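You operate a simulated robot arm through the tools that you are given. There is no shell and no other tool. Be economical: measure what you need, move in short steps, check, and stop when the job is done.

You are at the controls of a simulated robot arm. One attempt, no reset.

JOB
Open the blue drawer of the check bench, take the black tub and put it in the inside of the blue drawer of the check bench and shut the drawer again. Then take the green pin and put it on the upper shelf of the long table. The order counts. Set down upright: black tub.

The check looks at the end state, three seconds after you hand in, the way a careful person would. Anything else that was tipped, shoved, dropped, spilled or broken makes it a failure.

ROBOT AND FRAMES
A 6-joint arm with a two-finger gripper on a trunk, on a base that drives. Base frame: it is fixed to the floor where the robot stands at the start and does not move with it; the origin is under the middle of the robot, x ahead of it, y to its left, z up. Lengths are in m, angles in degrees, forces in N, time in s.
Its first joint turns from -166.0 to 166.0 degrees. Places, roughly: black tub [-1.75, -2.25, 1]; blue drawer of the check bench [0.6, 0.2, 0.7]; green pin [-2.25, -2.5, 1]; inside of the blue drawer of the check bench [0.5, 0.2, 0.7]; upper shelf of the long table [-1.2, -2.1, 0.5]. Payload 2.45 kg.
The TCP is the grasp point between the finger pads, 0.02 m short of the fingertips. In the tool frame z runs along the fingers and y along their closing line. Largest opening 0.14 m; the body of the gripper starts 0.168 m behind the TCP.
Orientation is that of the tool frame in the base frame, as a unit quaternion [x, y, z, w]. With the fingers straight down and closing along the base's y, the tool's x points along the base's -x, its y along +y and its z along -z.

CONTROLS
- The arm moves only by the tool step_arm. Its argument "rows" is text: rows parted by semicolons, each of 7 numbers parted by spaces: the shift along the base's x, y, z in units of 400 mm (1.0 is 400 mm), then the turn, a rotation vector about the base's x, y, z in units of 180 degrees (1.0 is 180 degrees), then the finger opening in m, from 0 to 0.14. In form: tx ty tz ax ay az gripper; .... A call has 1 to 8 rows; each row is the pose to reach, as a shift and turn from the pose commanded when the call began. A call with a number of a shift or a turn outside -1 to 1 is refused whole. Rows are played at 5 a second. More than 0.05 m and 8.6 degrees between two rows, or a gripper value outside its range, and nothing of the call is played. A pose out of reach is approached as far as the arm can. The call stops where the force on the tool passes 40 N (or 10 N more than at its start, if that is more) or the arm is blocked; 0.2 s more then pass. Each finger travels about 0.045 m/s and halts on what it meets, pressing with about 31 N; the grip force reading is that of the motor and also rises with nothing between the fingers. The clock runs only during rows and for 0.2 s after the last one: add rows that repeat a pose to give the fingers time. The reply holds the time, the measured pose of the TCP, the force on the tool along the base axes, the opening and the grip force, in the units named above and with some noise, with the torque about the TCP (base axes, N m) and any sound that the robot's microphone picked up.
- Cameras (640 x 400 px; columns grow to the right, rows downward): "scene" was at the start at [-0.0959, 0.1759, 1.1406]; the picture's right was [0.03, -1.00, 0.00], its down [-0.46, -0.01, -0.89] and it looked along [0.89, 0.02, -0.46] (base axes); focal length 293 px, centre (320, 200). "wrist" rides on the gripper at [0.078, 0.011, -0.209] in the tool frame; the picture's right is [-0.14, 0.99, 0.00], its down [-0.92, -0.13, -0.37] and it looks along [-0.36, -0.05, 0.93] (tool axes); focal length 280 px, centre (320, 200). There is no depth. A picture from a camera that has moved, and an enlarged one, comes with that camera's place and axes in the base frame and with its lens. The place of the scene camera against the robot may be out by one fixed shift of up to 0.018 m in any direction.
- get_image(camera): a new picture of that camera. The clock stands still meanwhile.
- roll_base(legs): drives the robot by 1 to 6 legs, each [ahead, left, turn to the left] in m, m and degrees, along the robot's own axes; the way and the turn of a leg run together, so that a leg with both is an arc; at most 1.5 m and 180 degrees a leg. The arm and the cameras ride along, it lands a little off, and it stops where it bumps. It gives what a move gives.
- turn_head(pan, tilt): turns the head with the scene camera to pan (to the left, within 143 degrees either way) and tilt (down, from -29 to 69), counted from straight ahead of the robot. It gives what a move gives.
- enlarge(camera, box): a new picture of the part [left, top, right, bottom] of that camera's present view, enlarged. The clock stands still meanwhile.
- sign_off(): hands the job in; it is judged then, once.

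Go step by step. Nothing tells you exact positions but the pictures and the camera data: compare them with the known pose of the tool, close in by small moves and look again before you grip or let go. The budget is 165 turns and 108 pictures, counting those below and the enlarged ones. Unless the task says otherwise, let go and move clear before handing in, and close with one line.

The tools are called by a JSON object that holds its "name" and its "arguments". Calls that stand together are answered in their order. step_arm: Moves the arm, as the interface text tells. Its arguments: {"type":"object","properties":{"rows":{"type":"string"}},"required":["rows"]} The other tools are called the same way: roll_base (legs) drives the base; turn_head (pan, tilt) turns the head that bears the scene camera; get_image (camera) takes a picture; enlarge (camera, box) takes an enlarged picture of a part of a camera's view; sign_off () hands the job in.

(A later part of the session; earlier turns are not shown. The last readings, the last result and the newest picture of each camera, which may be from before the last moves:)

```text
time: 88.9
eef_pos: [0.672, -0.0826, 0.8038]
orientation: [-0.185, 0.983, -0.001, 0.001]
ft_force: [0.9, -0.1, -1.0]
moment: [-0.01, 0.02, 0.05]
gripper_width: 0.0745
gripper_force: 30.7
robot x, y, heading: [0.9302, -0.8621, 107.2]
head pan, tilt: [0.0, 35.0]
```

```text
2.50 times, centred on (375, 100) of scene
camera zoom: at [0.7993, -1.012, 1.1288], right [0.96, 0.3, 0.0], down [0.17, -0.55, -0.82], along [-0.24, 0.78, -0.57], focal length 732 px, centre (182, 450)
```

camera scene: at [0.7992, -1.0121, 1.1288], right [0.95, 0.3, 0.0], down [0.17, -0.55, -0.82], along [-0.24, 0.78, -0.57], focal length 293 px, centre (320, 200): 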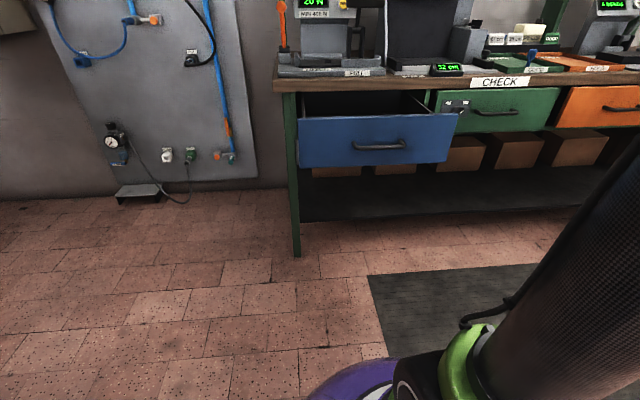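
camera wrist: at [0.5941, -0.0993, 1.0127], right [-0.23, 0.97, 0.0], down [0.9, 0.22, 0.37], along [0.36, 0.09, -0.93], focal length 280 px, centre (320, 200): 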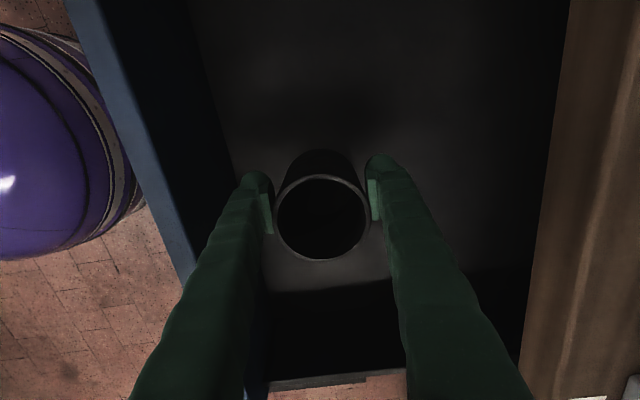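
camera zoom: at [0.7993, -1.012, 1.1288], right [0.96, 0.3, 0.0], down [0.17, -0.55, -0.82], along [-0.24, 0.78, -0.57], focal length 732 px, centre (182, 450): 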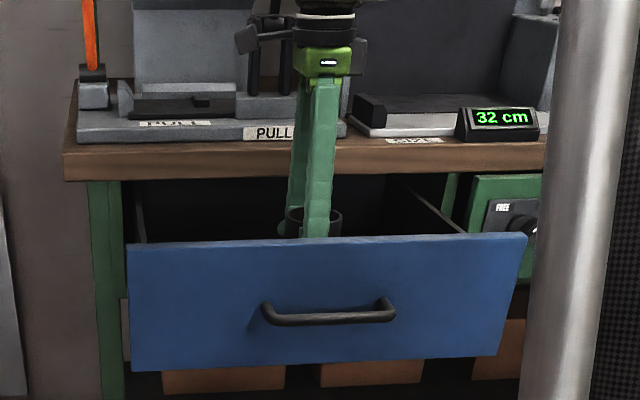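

Lowering slowly in small steps until it touches the drawer floor.

{"name": "step_arm", "arguments": {"rows": "0 0 -0.03 0 0 0 0.05;0 0 -0.05 0 0 0 0.05;0 0 -0.07 0 0 0 0.05;0 0 -0.085 0 0 0 0.05"}}

{"name": "get_image", "arguments": {"camera": "wrist"}}

```text
time: 89.9
eef_pos: [0.6718, -0.0806, 0.7707]
orientation: [-0.186, 0.983, -0.001, 0.002]
ft_force: [0.2, 1.1, -1.4]
moment: [0.02, -0.01, 0.01]
gripper_width: 0.0743
gripper_force: 31.1
robot x, y, heading: [0.9333, -0.8604, 107.4]
head pan, tilt: [0.0, 35.0]
```

```text
67 pictures are left
camera wrist: at [0.5947, -0.0997, 0.9787], right [-0.23, 0.97, 0.0], down [0.9, 0.22, 0.37], along [0.36, 0.09, -0.93], focal length 280 px, centre (320, 200)
```

wrist: 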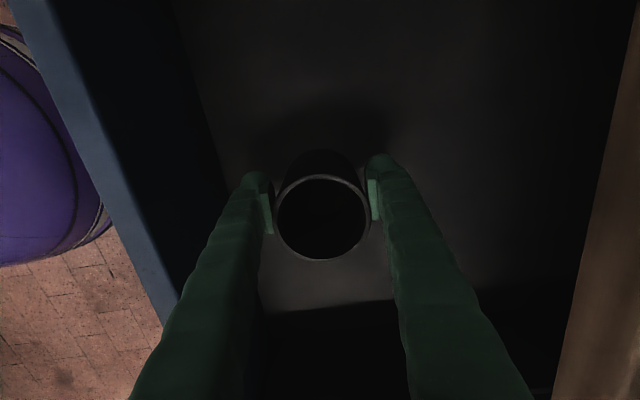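

{"name": "step_arm", "arguments": {"rows": "0 0 -0.01 0 0 0 0.05;0 0 -0.02 0 0 0 0.05;0 0 -0.03 0 0 0 0.05;0 0 -0.04 0 0 0 0.05"}}

{"name": "enlarge", "arguments": {"camera": "scene", "box": [310, 70, 430, 150]}}

```text
time: 90.9
eef_pos: [0.6723, -0.0818, 0.7544]
orientation: [-0.186, 0.983, 0.0, 0.001]
ft_force: [0.2, -0.6, 35.9]
moment: [0.0, 0.02, -0.07]
gripper_width: 0.074
gripper_force: 30.4
robot x, y, heading: [0.9354, -0.8624, 107.1]
head pan, tilt: [0.0, 35.0]
```

```text
5.00 times, centred on (370, 110) of scene
camera zoom: at [0.7997, -1.0131, 1.1287], right [0.96, 0.3, 0.0], down [0.17, -0.55, -0.82], along [-0.24, 0.78, -0.57], focal length 1464 px, centre (70, 650)
```

zoom: 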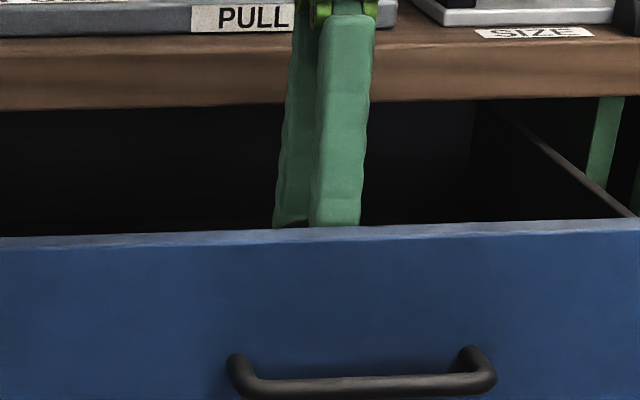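

Touched the floor (36 N). Easing up a hair and opening a little.

{"name": "step_arm", "arguments": {"rows": "0 0 0.003 0 0 0 0.05;0 0 0.003 0 0 0 0.05"}}

{"name": "step_arm", "arguments": {"rows": "0 0 0 0 0 0 0.08;0 0 0 0 0 0 0.09;0 0 0 0 0 0 0.1;0 0 0 0 0 0 0.1;0 0 0 0 0 0 0.1"}}

{"name": "get_image", "arguments": {"camera": "wrist"}}

```text
time: 91.5
eef_pos: [0.6726, -0.0805, 0.757]
orientation: [-0.187, 0.982, -0.001, 0.0]
ft_force: [-0.4, -2.2, 5.5]
moment: [0.05, 0.06, -0.02]
gripper_width: 0.0741
gripper_force: 31.5
robot x, y, heading: [0.9336, -0.8614, 107.1]
head pan, tilt: [0.0, 35.0]
```

```text
time: 92.7
eef_pos: [0.673, -0.0822, 0.7559]
orientation: [-0.186, 0.983, 0.0, 0.001]
ft_force: [0.6, -0.3, 0.1]
moment: [-0.02, -0.01, 0.01]
gripper_width: 0.0999
gripper_force: 0.0
robot x, y, heading: [0.9314, -0.8581, 107.3]
head pan, tilt: [0.0, 35.0]
```

```text
65 pictures are left
camera wrist: at [0.5946, -0.0994, 0.9643], right [-0.23, 0.97, 0.0], down [0.9, 0.22, 0.37], along [0.36, 0.09, -0.93], focal length 280 px, centre (320, 200)
```

wrist: 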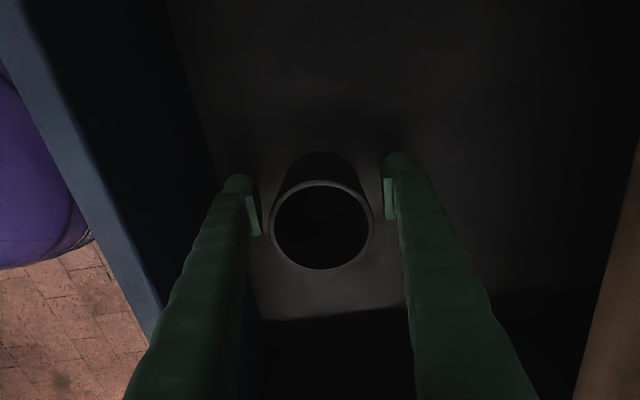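

Tub stands released in the drawer. Lifting straight out.

{"name": "step_arm", "arguments": {"rows": "0 0 0.1 0 0 0 0.1;0 0 0.2 0 0 0 0.1;0 0 0.3 0 0 0 0.1;0 0 0.4 0 0 0 0.08;0 0 0.5 0 0 0 0.06;0 0 0.6 0 0 0 0.04;0.04 -0.1 0.6 0 0 0 0.03;0.08 -0.2 0.6 0 0 0 0.026"}}

{"name": "step_arm", "arguments": {"rows": "0.027 -0.08 -0.08 0 0 0 0.025;0.055 -0.163 -0.16 0 0 0 0.025;0.055 -0.163 -0.25 0 0 0 0.025;0.055 -0.163 -0.3 0 0 0 0.025;0.055 -0.163 -0.3 0 0 0 0.025"}}

{"name": "get_image", "arguments": {"camera": "wrist"}}

```text
time: 94.5
eef_pos: [0.7042, -0.1611, 0.9957]
orientation: [-0.187, 0.982, -0.001, 0.001]
ft_force: [-0.8, 1.6, -1.1]
moment: [-0.1, -0.03, 0.0]
gripper_width: 0.0259
gripper_force: 0.0
robot x, y, heading: [0.9347, -0.8629, 107.2]
head pan, tilt: [0.0, 35.0]
```

```text
time: 95.7
eef_pos: [0.7259, -0.2278, 0.876]
orientation: [-0.186, 0.982, -0.001, 0.001]
ft_force: [0.2, 0.0, 0.4]
moment: [0.0, -0.01, 0.01]
gripper_width: 0.025
gripper_force: 0.1
robot x, y, heading: [0.9323, -0.8615, 107.2]
head pan, tilt: [0.0, 35.0]
```

```text
64 pictures are left
camera wrist: at [0.6484, -0.2457, 1.084], right [-0.23, 0.97, 0.0], down [0.9, 0.22, 0.37], along [0.36, 0.09, -0.93], focal length 280 px, centre (320, 200)
```

wrist: 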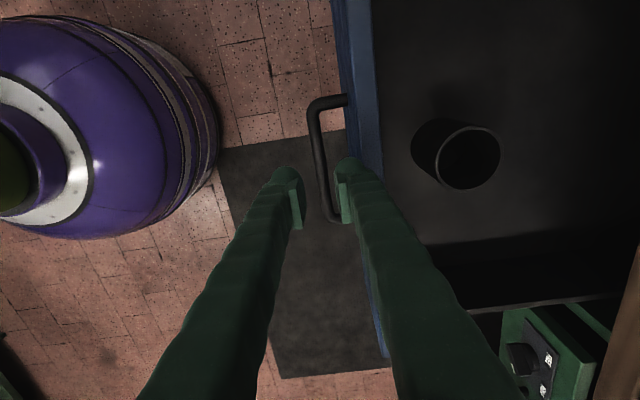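

Tub stands upright inside and the bar is between the fingers' lines. Descend, grip the bar and push the drawer shut gently.

{"name": "step_arm", "arguments": {"rows": "0 0 -0.1 0 0 0 0.025;0 0 -0.2 0 0 0 0.025;0 0 -0.247 0 0 0 0.025;0 0 -0.247 0 0 0 0.01;0 0 -0.247 0 0 0 0.005;0 0 -0.247 0 0 0 0.005"}}

{"name": "step_arm", "arguments": {"rows": "-0.014 0.037 0 0 0 0 0.005;-0.032 0.083 0 0 0 0 0.005;-0.05 0.13 0 0 0 0 0.005;-0.068 0.176 0 0 0 0 0.005;-0.087 0.223 0 0 0 0 0.005;-0.105 0.27 0 0 0 0 0.005;-0.123 0.317 0 0 0 0 0.005;-0.141 0.363 0 0 0 0 0.005"}}

```text
time: 97.1
eef_pos: [0.7256, -0.2274, 0.7772]
orientation: [-0.185, 0.983, 0.0, 0.001]
ft_force: [1.4, -2.2, -11.1]
moment: [-0.02, -0.02, 0.85]
gripper_width: 0.0119
gripper_force: 38.2
robot x, y, heading: [0.9345, -0.86, 107.5]
head pan, tilt: [0.0, 35.0]
```

```text
time: 98.5
eef_pos: [0.6813, -0.1177, 0.7773]
orientation: [-0.187, 0.982, 0.0, 0.0]
ft_force: [-3.0, -0.4, 15.3]
moment: [0.04, -0.11, 0.93]
gripper_width: 0.0114
gripper_force: 38.3
robot x, y, heading: [0.9336, -0.8576, 107.1]
head pan, tilt: [0.0, 35.0]
stopped in row 7: the force on the tool passed its limit at 41 N (the readings are from after the stop); the commanded pose is now the measured one
```

{"name": "get_image", "arguments": {"camera": "wrist"}}

{"name": "get_image", "arguments": {"camera": "scene"}}

```text
63 pictures are left
camera wrist: at [0.6044, -0.1368, 0.9863], right [-0.24, 0.97, 0.0], down [0.9, 0.22, 0.37], along [0.36, 0.09, -0.93], focal length 280 px, centre (320, 200)
```

wrist: 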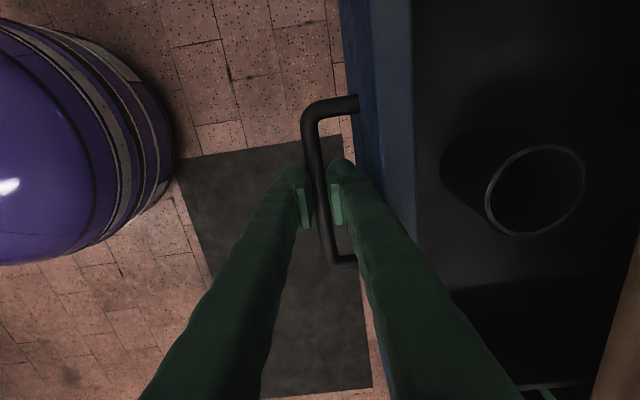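

```text
62 pictures are left
camera scene: at [0.7993, -1.0128, 1.1288], right [0.95, 0.3, 0.0], down [0.17, -0.55, -0.82], along [-0.24, 0.78, -0.57], focal length 293 px, centre (320, 200)
```

scene: 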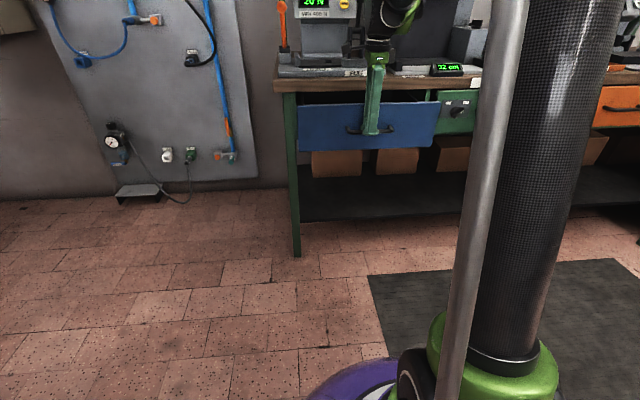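

Nothing visibly blocks it; the stop looks like friction or binding in the grip. Continuing in smaller steps.

{"name": "step_arm", "arguments": {"rows": "-0.009 0.023 0 0 0 0 0.005;-0.018 0.047 0 0 0 0 0.005;-0.027 0.07 0 0 0 0 0.005;-0.036 0.093 0 0 0 0 0.005"}}

```text
time: 99.5
eef_pos: [0.666, -0.0816, 0.7767]
orientation: [-0.187, 0.982, 0.0, -0.001]
ft_force: [-13.3, -4.3, 31.6]
moment: [-0.14, 0.32, 0.89]
gripper_width: 0.0114
gripper_force: 38.2
robot x, y, heading: [0.9321, -0.862, 107.3]
head pan, tilt: [0.0, 35.0]
```

Vertical preload is building in the grip, so I'll relax the fingers and push the bar with the outer finger only.

{"name": "step_arm", "arguments": {"rows": "0 0 0 0 0 0 0.022;0 0 0 0 0 0 0.022;0 0 0 0 0 0 0.022"}}

{"name": "step_arm", "arguments": {"rows": "-0.009 0.023 0 0 0 0 0.022;-0.018 0.047 0 0 0 0 0.022;-0.027 0.07 0 0 0 0 0.022;-0.036 0.093 0 0 0 0 0.022;-0.047 0.122 0 0 0 0 0.022"}}

{"name": "get_image", "arguments": {"camera": "wrist"}}

```text
time: 100.3
eef_pos: [0.6677, -0.0808, 0.777]
orientation: [-0.186, 0.983, -0.001, 0.001]
ft_force: [0.7, 0.3, 0.1]
moment: [0.0, -0.01, -0.02]
gripper_width: 0.0221
gripper_force: 0.0
robot x, y, heading: [0.9308, -0.8627, 107.2]
head pan, tilt: [0.0, 35.0]
```

```text
time: 101.5
eef_pos: [0.6477, -0.0317, 0.7767]
orientation: [-0.186, 0.982, -0.001, 0.0]
ft_force: [0.2, -0.3, 1.6]
moment: [-0.03, 0.01, 0.01]
gripper_width: 0.0221
gripper_force: 0.1
robot x, y, heading: [0.9362, -0.8589, 107.2]
head pan, tilt: [0.0, 35.0]
```

```text
61 pictures are left
camera wrist: at [0.571, -0.0496, 0.9855], right [-0.23, 0.97, 0.0], down [0.9, 0.22, 0.37], along [0.36, 0.09, -0.93], focal length 280 px, centre (320, 200)
```

wrist: 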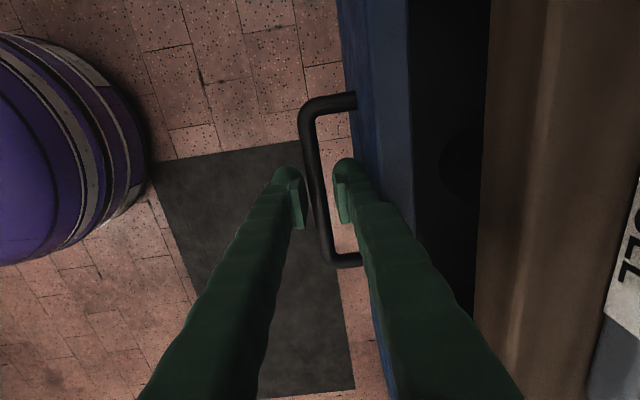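

Moves freely. Pushing the last ~35 mm slowly until it meets its stop.

{"name": "step_arm", "arguments": {"rows": "-0.009 0.023 0 0 0 0 0.022;-0.018 0.047 0 0 0 0 0.022;-0.025 0.065 0 0 0 0 0.022;-0.03 0.077 0 0 0 0 0.022;-0.034 0.088 0 0 0 0 0.022;-0.037 0.095 0 0 0 0 0.022"}}

{"name": "get_image", "arguments": {"camera": "wrist"}}

{"name": "enlarge", "arguments": {"camera": "scene", "box": [270, 50, 460, 150]}}

```text
time: 103.0
eef_pos: [0.6349, 0.0026, 0.7773]
orientation: [-0.187, 0.982, -0.003, 0.001]
ft_force: [2.4, -8.4, 4.0]
moment: [0.61, 0.22, 0.14]
gripper_width: 0.0187
gripper_force: 0.1
robot x, y, heading: [0.9325, -0.8612, 107.3]
head pan, tilt: [0.0, 35.0]
stopped in row 6: the force on the tool passed its limit at 45 N (the readings are from after the stop); the commanded pose is now the measured one
```

```text
60 pictures are left
camera wrist: at [0.5581, -0.0153, 0.9856], right [-0.24, 0.97, -0.01], down [0.9, 0.22, 0.37], along [0.36, 0.08, -0.93], focal length 280 px, centre (320, 200)
```

wrist: 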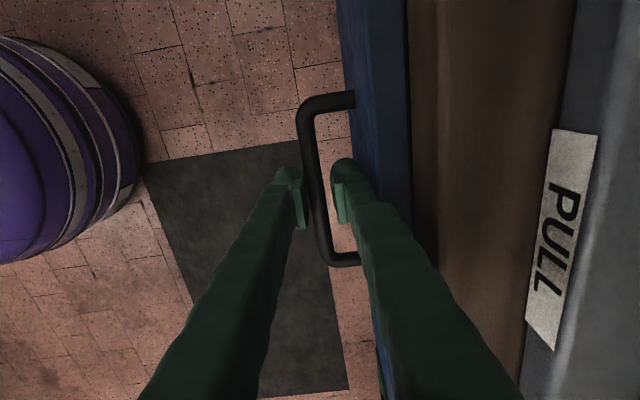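

```text
3.37 times, centred on (365, 100) of scene
camera zoom: at [0.7995, -1.0132, 1.1288], right [0.95, 0.3, 0.0], down [0.17, -0.55, -0.82], along [-0.24, 0.78, -0.57], focal length 986 px, centre (168, 537)
```

zoom: 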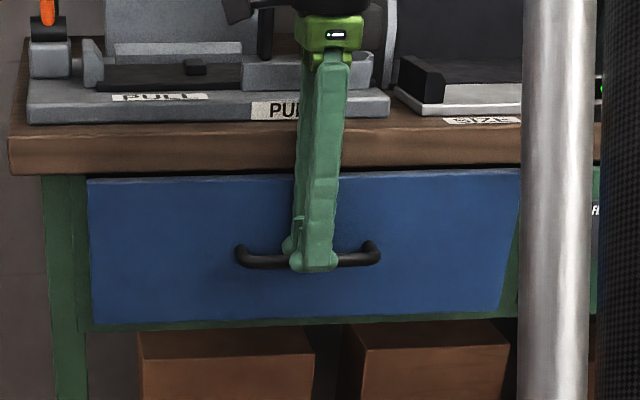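

Drawer is shut against its stop. Centring the fingers on the bar and lifting off.

{"name": "step_arm", "arguments": {"rows": "0.004 -0.01 0 0 0 0 0.025;0.004 -0.01 0 0 0 0 0.025;0.004 -0.01 0.08 0 0 0 0.025;0.004 -0.01 0.18 0 0 0 0.025;0.004 -0.01 0.28 0 0 0 0.025;0.004 -0.01 0.38 0 0 0 0.025;0.02 -0.09 0.45 0 0 0 0.025;0.05 -0.17 0.52 0 0 0 0.025"}}

{"name": "step_arm", "arguments": {"rows": "0.03 -0.09 0.04 0 0 0 0.03;0.06 -0.18 0.08 0 0 0 0.04;0.09 -0.27 0.12 0 0 0 0.05;0.12 -0.36 0.16 0 0 0 0.05"}}

{"name": "enlarge", "arguments": {"camera": "scene", "box": [270, 50, 460, 150]}}

```text
time: 104.8
eef_pos: [0.6536, -0.0657, 0.9851]
orientation: [-0.187, 0.982, -0.004, 0.001]
ft_force: [-0.2, 1.3, 0.2]
moment: [-0.1, -0.03, -0.01]
gripper_width: 0.0248
gripper_force: 0.0
robot x, y, heading: [0.9335, -0.8578, 107.5]
head pan, tilt: [0.0, 35.0]
```

```text
time: 105.8
eef_pos: [0.7018, -0.2068, 1.0482]
orientation: [-0.186, 0.983, -0.003, 0.001]
ft_force: [-0.3, 0.7, -0.5]
moment: [-0.06, -0.01, 0.01]
gripper_width: 0.0502
gripper_force: 0.0
robot x, y, heading: [0.9352, -0.8623, 107.5]
head pan, tilt: [0.0, 35.0]
```

```text
3.37 times, centred on (365, 100) of scene
camera zoom: at [0.7993, -1.0125, 1.1289], right [0.95, 0.3, 0.0], down [0.17, -0.55, -0.82], along [-0.24, 0.78, -0.57], focal length 986 px, centre (168, 537)
```

zoom: 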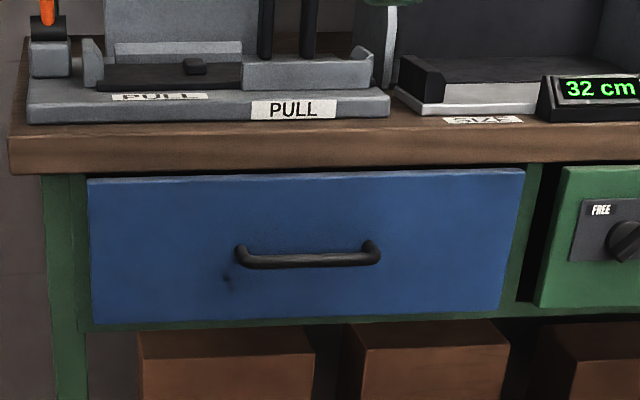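

Drawer is closed with the tub inside. Now driving back to the long table, a bit further along, to look at the pin.

{"name": "roll_base", "arguments": {"legs": [[0, 0, 93.7], [1.2, -0.355, 0], [1.4, 0, 0], [0.4, 0, 0]]}}

{"name": "turn_head", "arguments": {"pan": 50, "tilt": 25}}

{"name": "get_image", "arguments": {"camera": "scene"}}

{"name": "turn_head", "arguments": {"pan": 125, "tilt": 35}}

{"name": "get_image", "arguments": {"camera": "scene"}}

```text
time: 124.7
eef_pos: [-2.6158, -1.8858, 1.0489]
orientation: [0.847, -0.532, 0.002, -0.003]
ft_force: [0.0, -0.2, 0.5]
moment: [-0.03, 0.04, 0.02]
gripper_width: 0.0504
gripper_force: 0.0
robot x, y, heading: [-1.9803, -1.6105, -158.6]
head pan, tilt: [0.0, 35.0]
```

```text
time: 125.8
eef_pos: [-2.6159, -1.8859, 1.049]
orientation: [0.846, -0.533, 0.002, -0.003]
ft_force: [0.3, -0.1, -0.3]
moment: [-0.01, -0.03, -0.03]
gripper_width: 0.0499
gripper_force: 0.1
robot x, y, heading: [-1.9812, -1.6087, -158.6]
head pan, tilt: [50.0, 25.0]
```

```text
57 pictures are left
camera scene: at [-1.7667, -1.7918, 1.1446], right [-0.95, 0.32, 0.0], down [0.14, 0.4, -0.91], along [-0.29, -0.86, -0.42], focal length 293 px, centre (320, 200)
```

scene: 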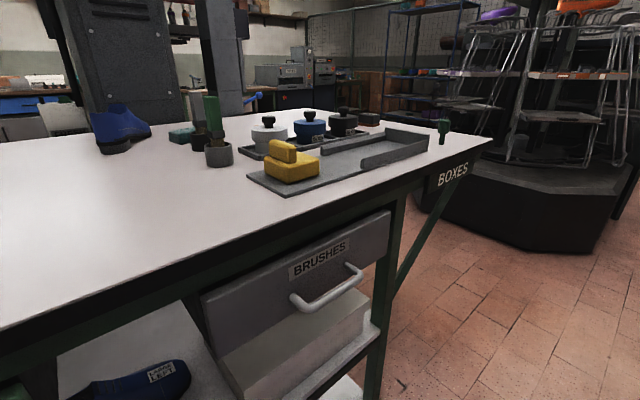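

```text
time: 127.3
eef_pos: [-2.617, -1.8863, 1.0492]
orientation: [0.846, -0.532, 0.002, -0.002]
ft_force: [0.1, 0.0, -0.6]
moment: [0.0, 0.03, 0.01]
gripper_width: 0.05
gripper_force: 0.0
robot x, y, heading: [-1.9816, -1.6101, -158.5]
head pan, tilt: [125.0, 35.0]
```

```text
56 pictures are left
camera scene: at [-1.664, -1.7532, 1.1289], right [-0.55, -0.83, 0.0], down [-0.48, 0.32, -0.82], along [0.68, -0.45, -0.57], focal length 293 px, centre (320, 200)
```

scene: 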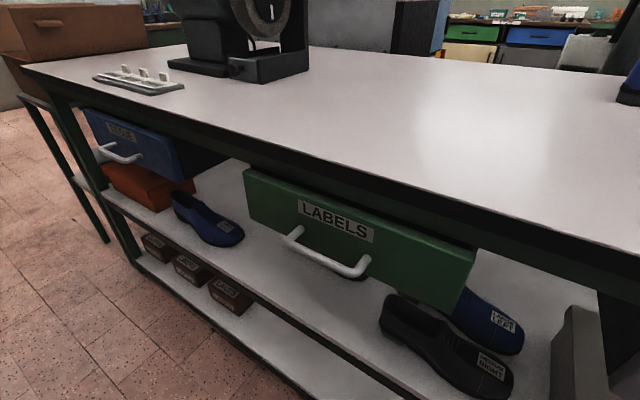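

{"name": "enlarge", "arguments": {"camera": "scene", "box": [150, 140, 470, 400]}}

{"name": "turn_head", "arguments": {"pan": 50, "tilt": 25}}

{"name": "enlarge", "arguments": {"camera": "scene", "box": [380, 90, 510, 180]}}

```text
1.54 times, centred on (310, 270) of scene
camera zoom: at [-1.664, -1.7532, 1.1289], right [-0.55, -0.83, 0.0], down [-0.48, 0.32, -0.82], along [0.68, -0.45, -0.57], focal length 451 px, centre (335, 92)
```

zoom: 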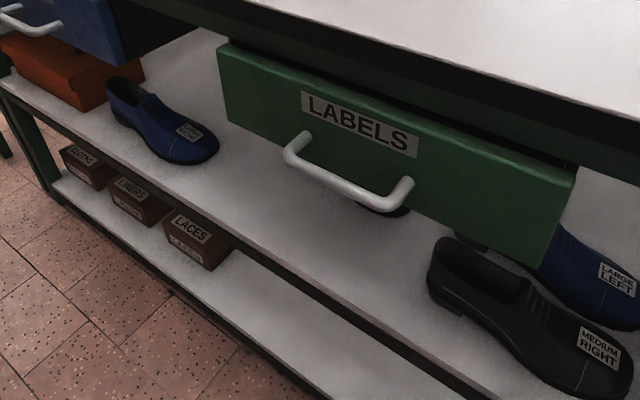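

```text
time: 128.8
eef_pos: [-2.6158, -1.8862, 1.0489]
orientation: [0.846, -0.533, 0.001, -0.002]
ft_force: [0.0, 0.5, 0.0]
moment: [-0.01, 0.0, 0.01]
gripper_width: 0.0502
gripper_force: 0.1
robot x, y, heading: [-1.9823, -1.6087, -158.3]
head pan, tilt: [50.0, 25.0]
```

```text
4.44 times, centred on (445, 135) of scene
camera zoom: at [-1.7666, -1.7918, 1.1446], right [-0.95, 0.32, 0.0], down [0.13, 0.4, -0.91], along [-0.29, -0.86, -0.42], focal length 1302 px, centre (-236, 489)
```

zoom: 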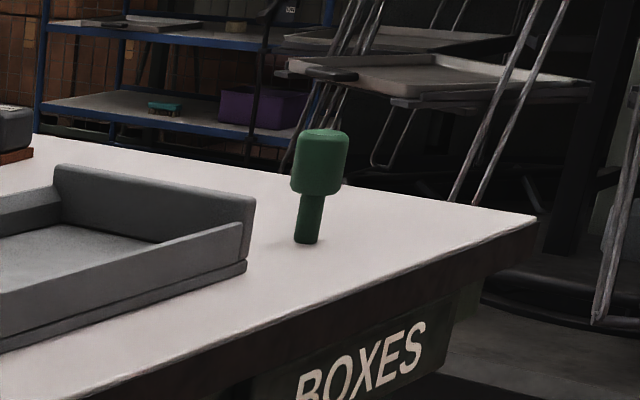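

The pin is a mushroom shape (head ~0.032, stem ~0.013, height ~0.065) at about (-2.315,-2.41), close to the tray's end. I'll take a look from above with the wrist camera.

{"name": "step_arm", "arguments": {"rows": "0 0 0.1 0 0 0 0.05;0 0 0.2 0 0 0 0.05;0 0 0.3 0 0 0 0.05;0 0 0.38 0 0 0 0.05;0.06 -0.098 0.38 0 0 0 0.05;0.12 -0.196 0.38 0 0 0 0.05;0.18 -0.294 0.38 0 0 0 0.05;0.24 -0.392 0.38 0 0 0 0.05"}}

{"name": "step_arm", "arguments": {"rows": "0.06 -0.098 0 0 0 0 0.06;0.12 -0.196 0 0 0 0 0.06;0.18 -0.294 0 0 0 0 0.06;0.24 -0.392 0 0 0 0 0.06;0.3 -0.49 0 0 0 0 0.06;0.36 -0.588 0 0 0 0 0.06;0.42 -0.686 0 0 0 0 0.06"}}

{"name": "get_image", "arguments": {"camera": "wrist"}}

{"name": "get_image", "arguments": {"camera": "scene"}}

```text
time: 130.6
eef_pos: [-2.5193, -2.0412, 1.2014]
orientation: [0.846, -0.533, 0.001, -0.003]
ft_force: [-0.4, 0.3, -0.1]
moment: [-0.06, -0.02, 0.01]
gripper_width: 0.0498
gripper_force: 0.1
robot x, y, heading: [-1.984, -1.6063, -158.6]
head pan, tilt: [50.0, 25.0]
```

```text
time: 132.2
eef_pos: [-2.3524, -2.3175, 1.2013]
orientation: [0.845, -0.534, 0.002, -0.002]
ft_force: [-0.5, 0.1, 0.7]
moment: [-0.11, -0.08, -0.01]
gripper_width: 0.0605
gripper_force: 0.0
robot x, y, heading: [-1.9826, -1.6117, -158.9]
head pan, tilt: [50.0, 25.0]
```

```text
53 pictures are left
camera wrist: at [-2.3298, -2.3925, 1.4099], right [-0.95, -0.3, -0.01], down [-0.28, 0.89, 0.37], along [-0.11, 0.35, -0.93], focal length 280 px, centre (320, 200)
```

wrist: 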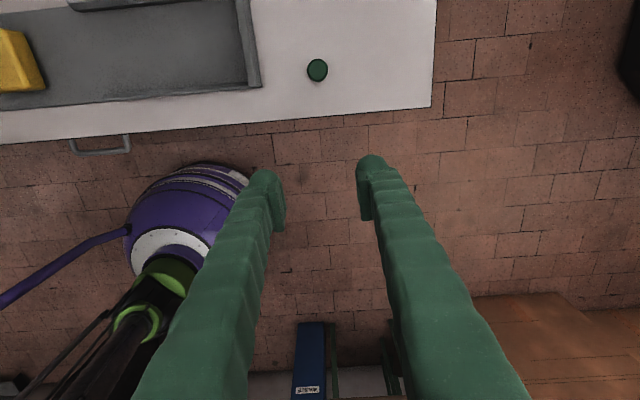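

```text
52 pictures are left
camera scene: at [-1.7668, -1.7916, 1.1446], right [-0.95, 0.32, 0.0], down [0.14, 0.4, -0.91], along [-0.29, -0.86, -0.42], focal length 293 px, centre (320, 200)
```

scene: 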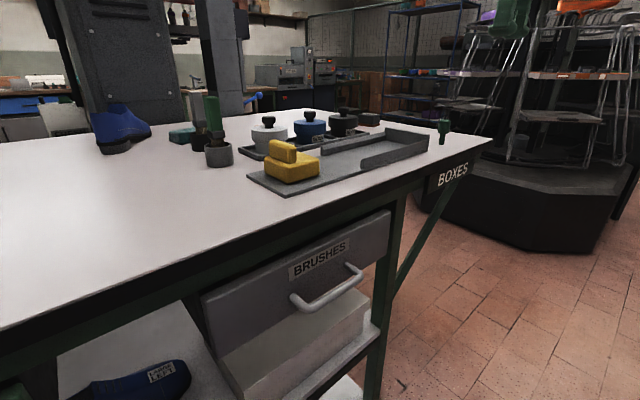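

Pin head is at (-2.319,-2.414), 73 mm clear of the tray end and 60 mm inside the table edge. To set it under the table later, I'll tilt the tool to 25° below horizontal, pointing straight into the table, and approach from the aisle.

{"name": "step_arm", "arguments": {"rows": "-0.03 0.05 0 0 0 -0.0228 0.06;-0.054 0.106 0 0 0 -0.0228 0.06"}}

{"name": "step_arm", "arguments": {"rows": "0 0 0 -0.042 -0.0165 0 0.06;0 0 0 -0.084 -0.033 0 0.06;0 0 0 -0.126 -0.0495 0 0.06;0 0 0 -0.168 -0.066 0 0.06;0 0 -0.02 -0.21 -0.0825 0 0.06;0 0 -0.05 -0.252 -0.099 0 0.06;0 0 -0.08 -0.294 -0.1155 0 0.06;0 0 -0.11 -0.336 -0.132 0 0.06"}}

{"name": "get_image", "arguments": {"camera": "wrist"}}

{"name": "get_image", "arguments": {"camera": "scene"}}

```text
time: 132.8
eef_pos: [-2.3733, -2.2739, 1.1995]
orientation: [0.826, -0.564, 0.002, -0.002]
ft_force: [0.4, -0.2, -0.6]
moment: [0.02, 0.01, 0.0]
gripper_width: 0.0602
gripper_force: 0.1
robot x, y, heading: [-1.9818, -1.6118, -158.7]
head pan, tilt: [50.0, 25.0]
```

```text
time: 134.6
eef_pos: [-2.3732, -2.2749, 1.1562]
orientation: [0.698, -0.473, 0.446, 0.301]
ft_force: [-0.1, 0.4, 0.3]
moment: [-0.03, 0.0, -0.02]
gripper_width: 0.0602
gripper_force: 0.0
robot x, y, heading: [-1.9831, -1.6107, -158.8]
head pan, tilt: [50.0, 25.0]
```

```text
51 pictures are left
camera wrist: at [-2.4422, -2.1335, 1.3149], right [-0.94, -0.31, -0.13], down [-0.15, 0.72, -0.68], along [0.3, -0.62, -0.72], focal length 280 px, centre (320, 200)
```

wrist: 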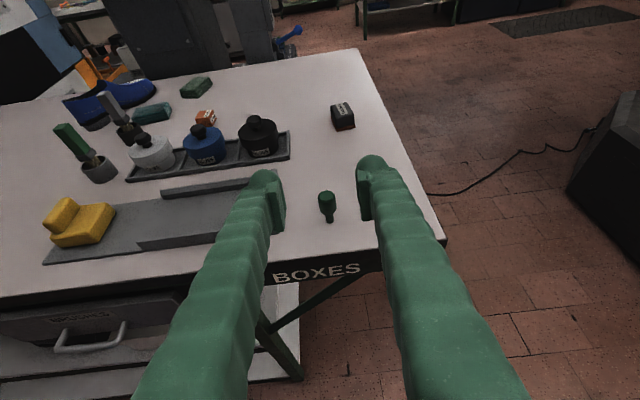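

```text
50 pictures are left
camera scene: at [-1.7666, -1.7918, 1.1446], right [-0.95, 0.32, 0.0], down [0.13, 0.4, -0.91], along [-0.29, -0.86, -0.42], focal length 293 px, centre (320, 200)
```

scene: 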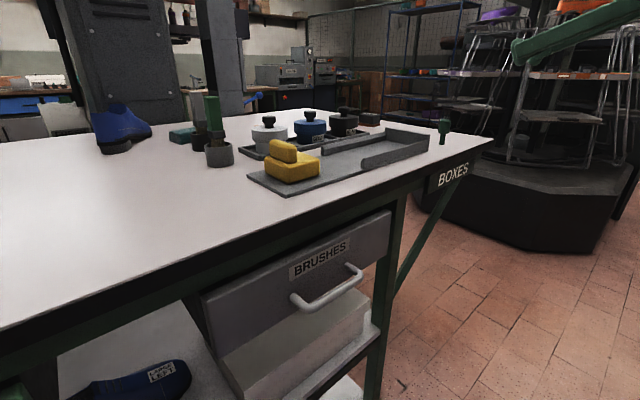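

Tool is well oriented and the pin is centred. Going down to head height while still outside, then I'll check.

{"name": "step_arm", "arguments": {"rows": "0 0 -0.1 0 0 0 0.06;0 0 -0.2 0 0 0 0.06;0 0 -0.3 0 0 0 0.06;0 0 -0.382 0 0 0 0.06;0 0 -0.382 0 0 0 0.06"}}

{"name": "get_image", "arguments": {"camera": "wrist"}}

{"name": "enlarge", "arguments": {"camera": "scene", "box": [380, 60, 540, 180]}}

```text
time: 135.8
eef_pos: [-2.3748, -2.2759, 1.004]
orientation: [0.698, -0.473, 0.445, 0.301]
ft_force: [-0.9, 0.2, 0.3]
moment: [-0.03, 0.0, 0.0]
gripper_width: 0.0606
gripper_force: 0.1
robot x, y, heading: [-1.9814, -1.6099, -158.5]
head pan, tilt: [50.0, 25.0]
```

```text
49 pictures are left
camera wrist: at [-2.4423, -2.135, 1.1624], right [-0.94, -0.31, -0.13], down [-0.15, 0.72, -0.68], along [0.3, -0.62, -0.72], focal length 280 px, centre (320, 200)
```

wrist: 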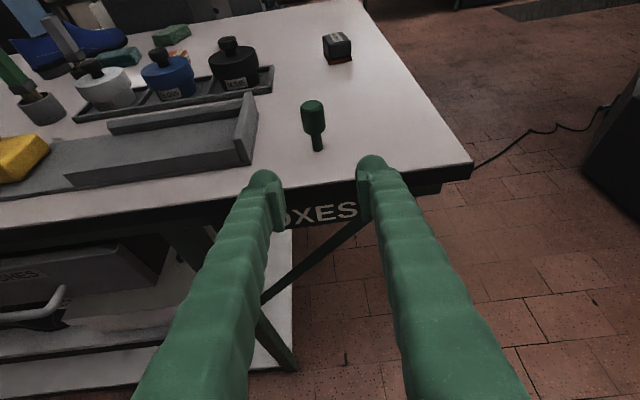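

```text
3.33 times, centred on (460, 120) of scene
camera zoom: at [-1.7666, -1.7918, 1.1446], right [-0.95, 0.32, 0.0], down [0.13, 0.4, -0.91], along [-0.29, -0.86, -0.42], focal length 976 px, centre (-147, 467)
```

zoom: 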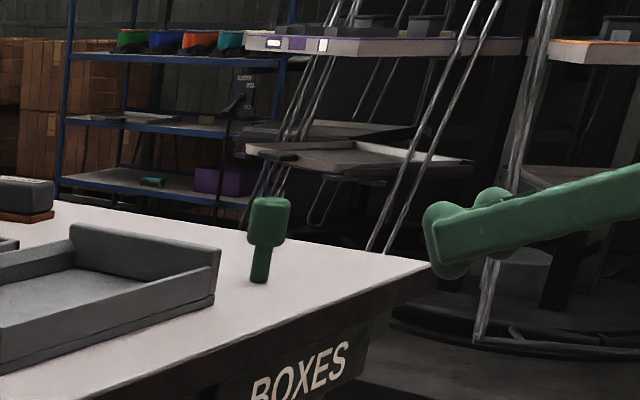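

Pin head centre is at z≈0.993 and lined up laterally. Moving in three quarters of the way and checking.

{"name": "step_arm", "arguments": {"rows": "0.035 -0.085 -0.02 0 0 0 0.06;0.07 -0.17 -0.0225 0 0 0 0.06;0.1 -0.245 -0.0225 0 0 0 0.06;0.1 -0.245 -0.0225 0 0 0 0.06"}}

{"name": "get_image", "arguments": {"camera": "wrist"}}

{"name": "enlarge", "arguments": {"camera": "scene", "box": [380, 60, 540, 180]}}

```text
time: 136.8
eef_pos: [-2.3331, -2.3722, 0.9954]
orientation: [0.698, -0.473, 0.445, 0.3]
ft_force: [0.5, -0.5, -0.3]
moment: [-0.01, 0.01, 0.02]
gripper_width: 0.06
gripper_force: 0.0
robot x, y, heading: [-1.9792, -1.6042, -158.6]
head pan, tilt: [50.0, 25.0]
```

```text
47 pictures are left
camera wrist: at [-2.402, -2.2317, 1.1539], right [-0.94, -0.31, -0.13], down [-0.15, 0.72, -0.68], along [0.3, -0.62, -0.72], focal length 280 px, centre (320, 200)
```

wrist: 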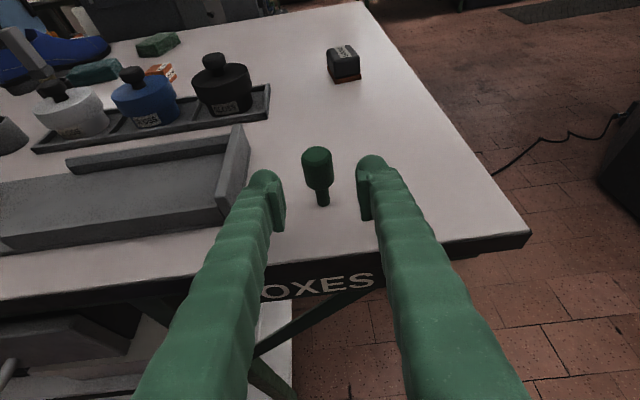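

```text
3.33 times, centred on (460, 120) of scene
camera zoom: at [-1.7666, -1.7918, 1.1446], right [-0.95, 0.32, 0.0], down [0.13, 0.4, -0.91], along [-0.29, -0.86, -0.42], focal length 976 px, centre (-147, 467)
```

zoom: 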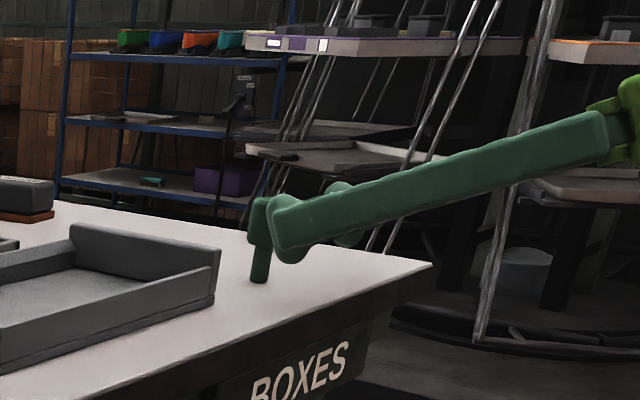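

Aligned. Moving in the last ~38 mm and closing on the head.

{"name": "step_arm", "arguments": {"rows": "0.018 -0.045 0 0 0 0 0.06;0.0355 -0.088 0 0 0 0 0.06;0.0355 -0.088 0 0 0 0 0.06"}}

{"name": "enlarge", "arguments": {"camera": "wrist", "box": [220, 120, 420, 260]}}

```text
time: 137.6
eef_pos: [-2.3185, -2.4073, 0.9957]
orientation: [0.698, -0.474, 0.445, 0.301]
ft_force: [0.2, -0.2, -0.8]
moment: [0.0, 0.01, -0.01]
gripper_width: 0.0605
gripper_force: 0.0
robot x, y, heading: [-1.978, -1.6055, -158.5]
head pan, tilt: [50.0, 25.0]
```

```text
2.86 times, centred on (320, 190) of wrist
camera zoom: at [-2.3883, -2.2668, 1.1534], right [-0.94, -0.31, -0.13], down [-0.15, 0.72, -0.68], along [0.3, -0.62, -0.72], focal length 801 px, centre (320, 229)
```

zoom: 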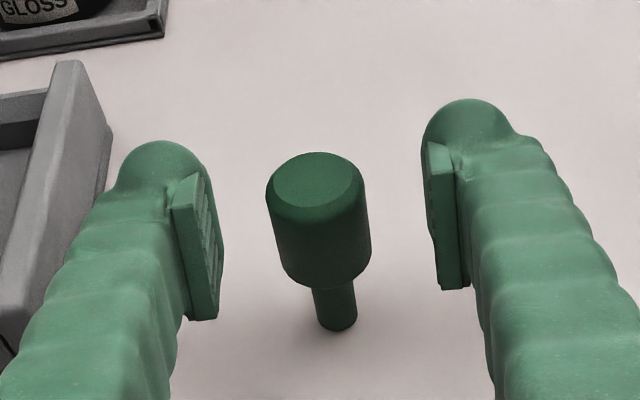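

{"name": "step_arm", "arguments": {"rows": "0 0 0 0 0 0 0.04;0 0 0 0 0 0 0.02;0 0 0 0 0 0 0.02;0 0 0 0 0 0 0.02;0 0 0 0 0 0 0.02"}}

{"name": "enlarge", "arguments": {"camera": "wrist", "box": [220, 120, 420, 260]}}

```text
time: 138.8
eef_pos: [-2.3201, -2.4071, 0.9942]
orientation: [0.698, -0.473, 0.445, 0.301]
ft_force: [-0.7, -1.3, 1.3]
moment: [-0.05, 0.02, 0.01]
gripper_width: 0.0253
gripper_force: 31.0
robot x, y, heading: [-1.9795, -1.6099, -158.6]
head pan, tilt: [50.0, 25.0]
```

```text
2.86 times, centred on (320, 190) of wrist
camera zoom: at [-2.3883, -2.2667, 1.1534], right [-0.94, -0.31, -0.13], down [-0.15, 0.72, -0.68], along [0.3, -0.62, -0.72], focal length 801 px, centre (320, 229)
```

zoom: 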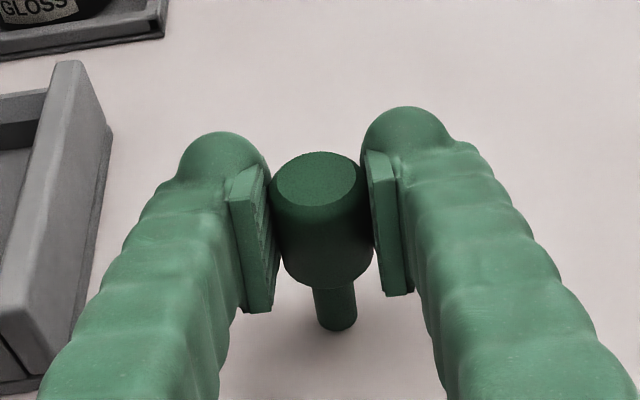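

Gripped. Lifting straight up, then backing out over the aisle.

{"name": "step_arm", "arguments": {"rows": "0 0 0.04 0 0 0 0.02;0 0 0.12 0 0 0 0.02;0 0 0.22 0 0 0 0.02;-0.04 0.1 0.25 0 0 0 0.02;-0.08 0.2 0.25 0 0 0 0.02;-0.12 0.3 0.25 0 0 0 0.02;-0.16 0.4 0.25 0 0 0 0.02;-0.2 0.5 0.25 0 0 0 0.02"}}

{"name": "get_image", "arguments": {"camera": "wrist"}}

{"name": "turn_head", "arguments": {"pan": 110, "tilt": 50}}

{"name": "get_image", "arguments": {"camera": "scene"}}

```text
time: 140.6
eef_pos: [-2.3984, -2.2087, 1.0943]
orientation: [0.699, -0.472, 0.445, 0.3]
ft_force: [0.1, -0.2, 0.0]
moment: [0.02, -0.01, -0.01]
gripper_width: 0.0254
gripper_force: 31.0
robot x, y, heading: [-1.9833, -1.611, -158.8]
head pan, tilt: [50.0, 25.0]
```

```text
43 pictures are left
camera wrist: at [-2.4672, -2.0681, 1.2534], right [-0.94, -0.31, -0.13], down [-0.15, 0.72, -0.68], along [0.3, -0.62, -0.72], focal length 280 px, centre (320, 200)
```

wrist: 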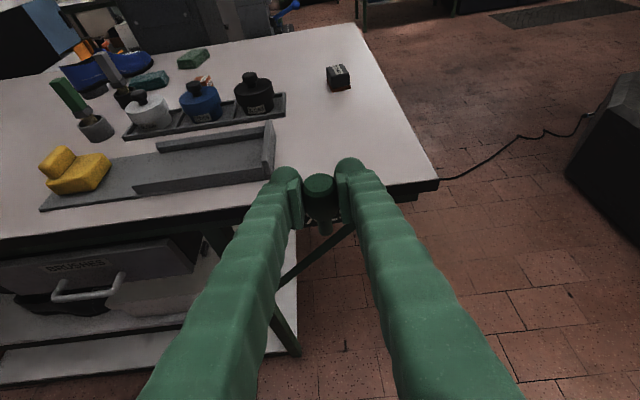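

```text
time: 141.9
eef_pos: [-2.3973, -2.2087, 1.0944]
orientation: [0.698, -0.473, 0.445, 0.301]
ft_force: [-0.7, -0.1, -0.2]
moment: [0.0, -0.01, -0.01]
gripper_width: 0.0253
gripper_force: 31.1
robot x, y, heading: [-1.9801, -1.6071, -158.7]
head pan, tilt: [110.0, 50.0]
```

```text
42 pictures are left
camera scene: at [-1.6864, -1.7623, 1.1071], right [-0.75, -0.66, 0.0], down [-0.51, 0.57, -0.64], along [0.43, -0.48, -0.77], focal length 293 px, centre (320, 200)
```

scene: 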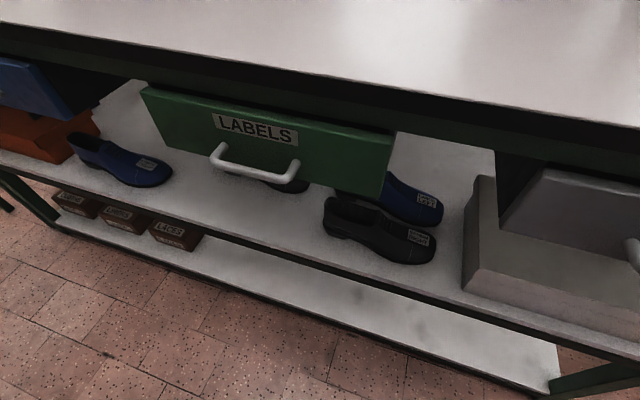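

Pin is held. There's a free spot on the upper shelf (z≈0.49) between the blue shoe and the dark shoe, near (-1.10,-1.97). Backing the base along the table.

{"name": "roll_base", "arguments": {"legs": [[-1.03, -0.03, 0]]}}

{"name": "turn_head", "arguments": {"pan": 80, "tilt": 45}}

{"name": "get_image", "arguments": {"camera": "scene"}}

{"name": "get_image", "arguments": {"camera": "wrist"}}

```text
time: 147.2
eef_pos: [-1.4586, -1.8069, 1.0956]
orientation: [0.695, -0.478, 0.443, 0.304]
ft_force: [0.0, -0.1, -1.3]
moment: [-0.02, -0.04, -0.01]
gripper_width: 0.0254
gripper_force: 31.6
robot x, y, heading: [-1.0341, -1.2134, -159.2]
head pan, tilt: [110.0, 50.0]
```

```text
time: 148.1
eef_pos: [-1.459, -1.8075, 1.0945]
orientation: [0.696, -0.477, 0.444, 0.303]
ft_force: [0.2, -0.6, -0.8]
moment: [-0.04, -0.01, -0.02]
gripper_width: 0.0254
gripper_force: 30.9
robot x, y, heading: [-1.0336, -1.2133, -159.2]
head pan, tilt: [80.0, 45.0]
```

```text
41 pictures are left
camera scene: at [-0.7767, -1.3887, 1.114], right [-0.98, -0.19, 0.0], down [-0.13, 0.69, -0.71], along [0.13, -0.69, -0.71], focal length 293 px, centre (320, 200)
```

scene: 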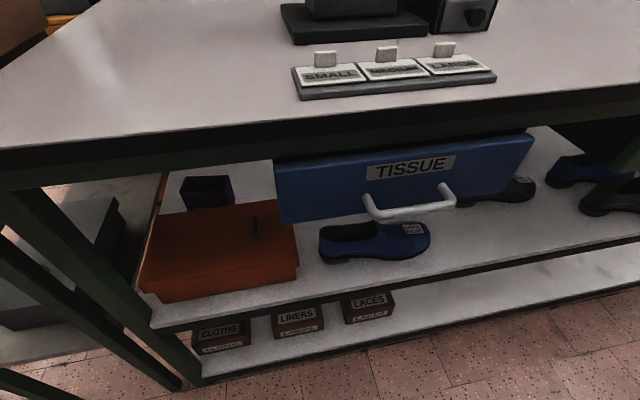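

```text
40 pictures are left
camera wrist: at [-1.5258, -1.6652, 1.2535], right [-0.94, -0.3, -0.13], down [-0.14, 0.72, -0.68], along [0.3, -0.62, -0.72], focal length 280 px, centre (320, 200)
```

wrist: 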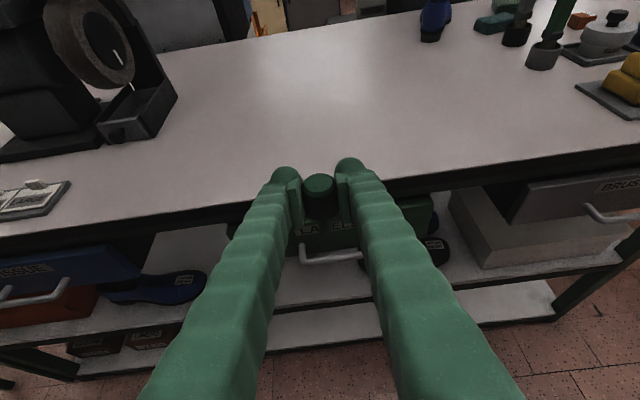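

The spot is visible and free. I'll give the arm more room by shifting the base 0.12 m away from the table, then look straight into the shelf.

{"name": "roll_base", "arguments": {"legs": [[0, -0.12, 0]]}}

{"name": "step_arm", "arguments": {"rows": "0.07 0.03 -0.08 0 0 0 0.02;0.14 0.06 -0.17 0 0 0 0.02;0.21 0.09 -0.26 0 0 0 0.02;0.28 0.11 -0.35 0 0 0 0.02;0.35 0.14 -0.44 0 0 0 0.02;0.42 0.16 -0.53 0 0 0 0.02;0.49 0.18 -0.62 0 0 0 0.02"}}

{"name": "get_image", "arguments": {"camera": "wrist"}}

{"name": "get_image", "arguments": {"camera": "scene"}}

```text
time: 149.4
eef_pos: [-1.5015, -1.6951, 1.0947]
orientation: [0.695, -0.477, 0.444, 0.304]
ft_force: [-0.3, 0.4, -0.8]
moment: [0.0, -0.03, 0.02]
gripper_width: 0.0253
gripper_force: 30.8
robot x, y, heading: [-1.0804, -1.0963, -159.1]
head pan, tilt: [80.0, 45.0]
```

```text
time: 151.0
eef_pos: [-1.3049, -1.6213, 0.8465]
orientation: [0.696, -0.477, 0.444, 0.303]
ft_force: [-0.4, 0.3, -1.7]
moment: [0.0, -0.05, 0.0]
gripper_width: 0.0254
gripper_force: 30.5
robot x, y, heading: [-1.0761, -1.1, -159.2]
head pan, tilt: [80.0, 45.0]
```

```text
39 pictures are left
camera wrist: at [-1.3727, -1.4801, 1.0053], right [-0.94, -0.3, -0.13], down [-0.14, 0.72, -0.68], along [0.3, -0.62, -0.72], focal length 280 px, centre (320, 200)
```

wrist: 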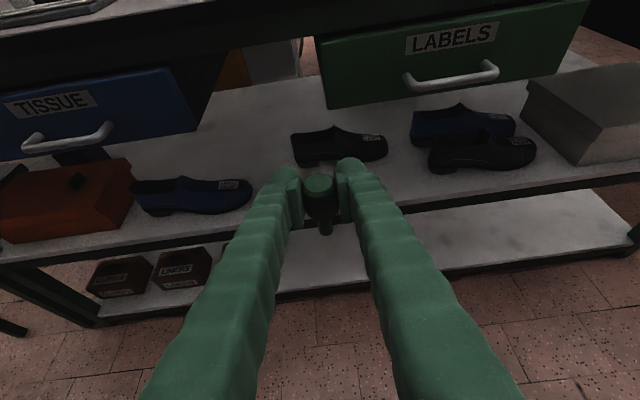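

```text
38 pictures are left
camera scene: at [-0.8196, -1.2762, 1.114], right [-0.98, -0.19, 0.0], down [-0.13, 0.69, -0.71], along [0.13, -0.69, -0.71], focal length 293 px, centre (320, 200)
```

scene: 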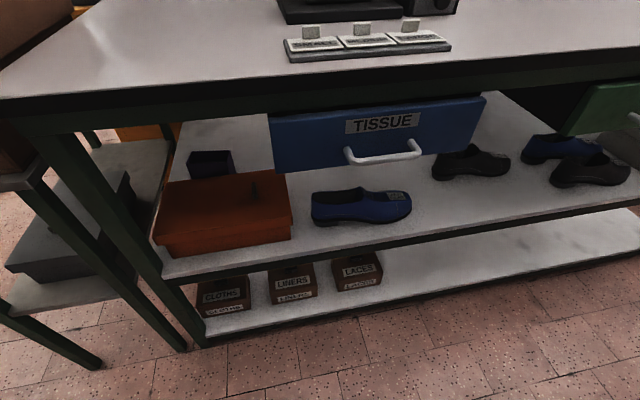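

Shelf surface is at z≈0.48 with its front edge at v≈-1.31. The spot (-1.113,-1.947) is clear of all shoes. Lowering outside the shelf first.

{"name": "step_arm", "arguments": {"rows": "0.04 -0.04 -0.1 0 0 0 0.02;0.08 -0.08 -0.2 0 0 0 0.02;0.12 -0.12 -0.3 0 0 0 0.02;0.16 -0.16 -0.4 0 0 0 0.02;0.2 -0.2 -0.5 0 0 0 0.02;0.255 -0.245 -0.59 0 0 0 0.02;0.255 -0.245 -0.616 0 0 0 0.02"}}

{"name": "get_image", "arguments": {"camera": "wrist"}}

{"name": "get_image", "arguments": {"camera": "scene"}}

```text
time: 152.6
eef_pos: [-1.2091, -1.73, 0.6388]
orientation: [0.696, -0.478, 0.442, 0.303]
ft_force: [0.3, 0.0, -0.5]
moment: [0.01, 0.0, 0.01]
gripper_width: 0.0253
gripper_force: 31.0
out of reach, approached as far as the arm can: row 6, 7
robot x, y, heading: [-1.077, -1.0968, -159.2]
head pan, tilt: [80.0, 45.0]
```

```text
37 pictures are left
camera wrist: at [-1.2756, -1.5886, 0.797], right [-0.94, -0.3, -0.13], down [-0.14, 0.72, -0.68], along [0.3, -0.62, -0.73], focal length 280 px, centre (320, 200)
```

wrist: 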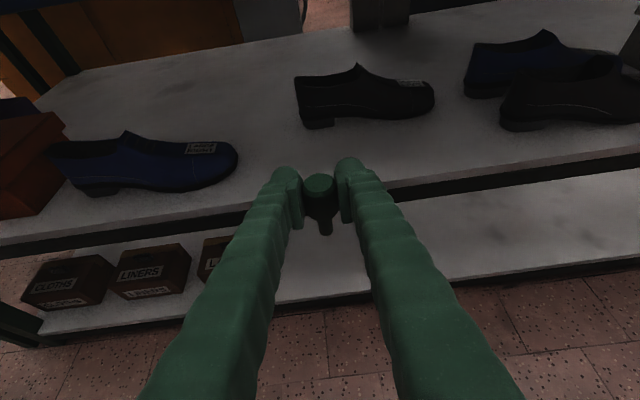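

```text
36 pictures are left
camera scene: at [-0.8195, -1.2761, 1.114], right [-0.98, -0.19, 0.0], down [-0.13, 0.69, -0.71], along [0.13, -0.69, -0.71], focal length 293 px, centre (320, 200)
```

scene: 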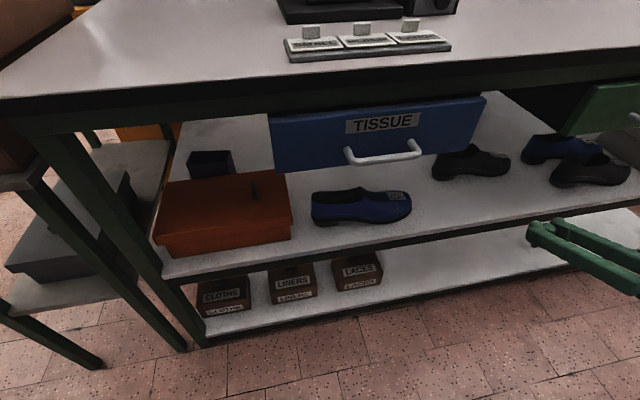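

That height is at the arm's folding limit this close in. Moving inward (extending) should free it up, so I'll go in part way at this height.

{"name": "step_arm", "arguments": {"rows": "0.03 -0.08 0.03 0 0 0 0.02;0.06 -0.16 0.03 0 0 0 0.02;0.1 -0.25 0.03 0 0 0 0.02"}}

{"name": "get_image", "arguments": {"camera": "wrist"}}

```text
time: 153.4
eef_pos: [-1.1684, -1.8287, 0.6495]
orientation: [0.696, -0.477, 0.444, 0.303]
ft_force: [0.6, -0.7, -0.3]
moment: [0.01, 0.0, 0.02]
gripper_width: 0.0255
gripper_force: 30.6
robot x, y, heading: [-1.0762, -1.0984, -159.2]
head pan, tilt: [80.0, 45.0]
```

```text
35 pictures are left
camera wrist: at [-1.2356, -1.6881, 0.8087], right [-0.94, -0.3, -0.13], down [-0.14, 0.72, -0.68], along [0.3, -0.62, -0.72], focal length 280 px, centre (320, 200)
```

wrist: 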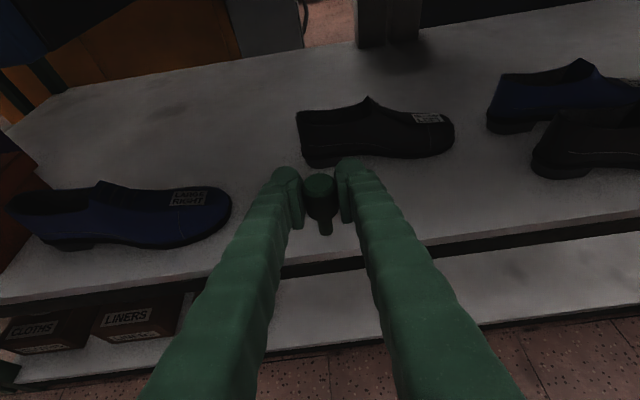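

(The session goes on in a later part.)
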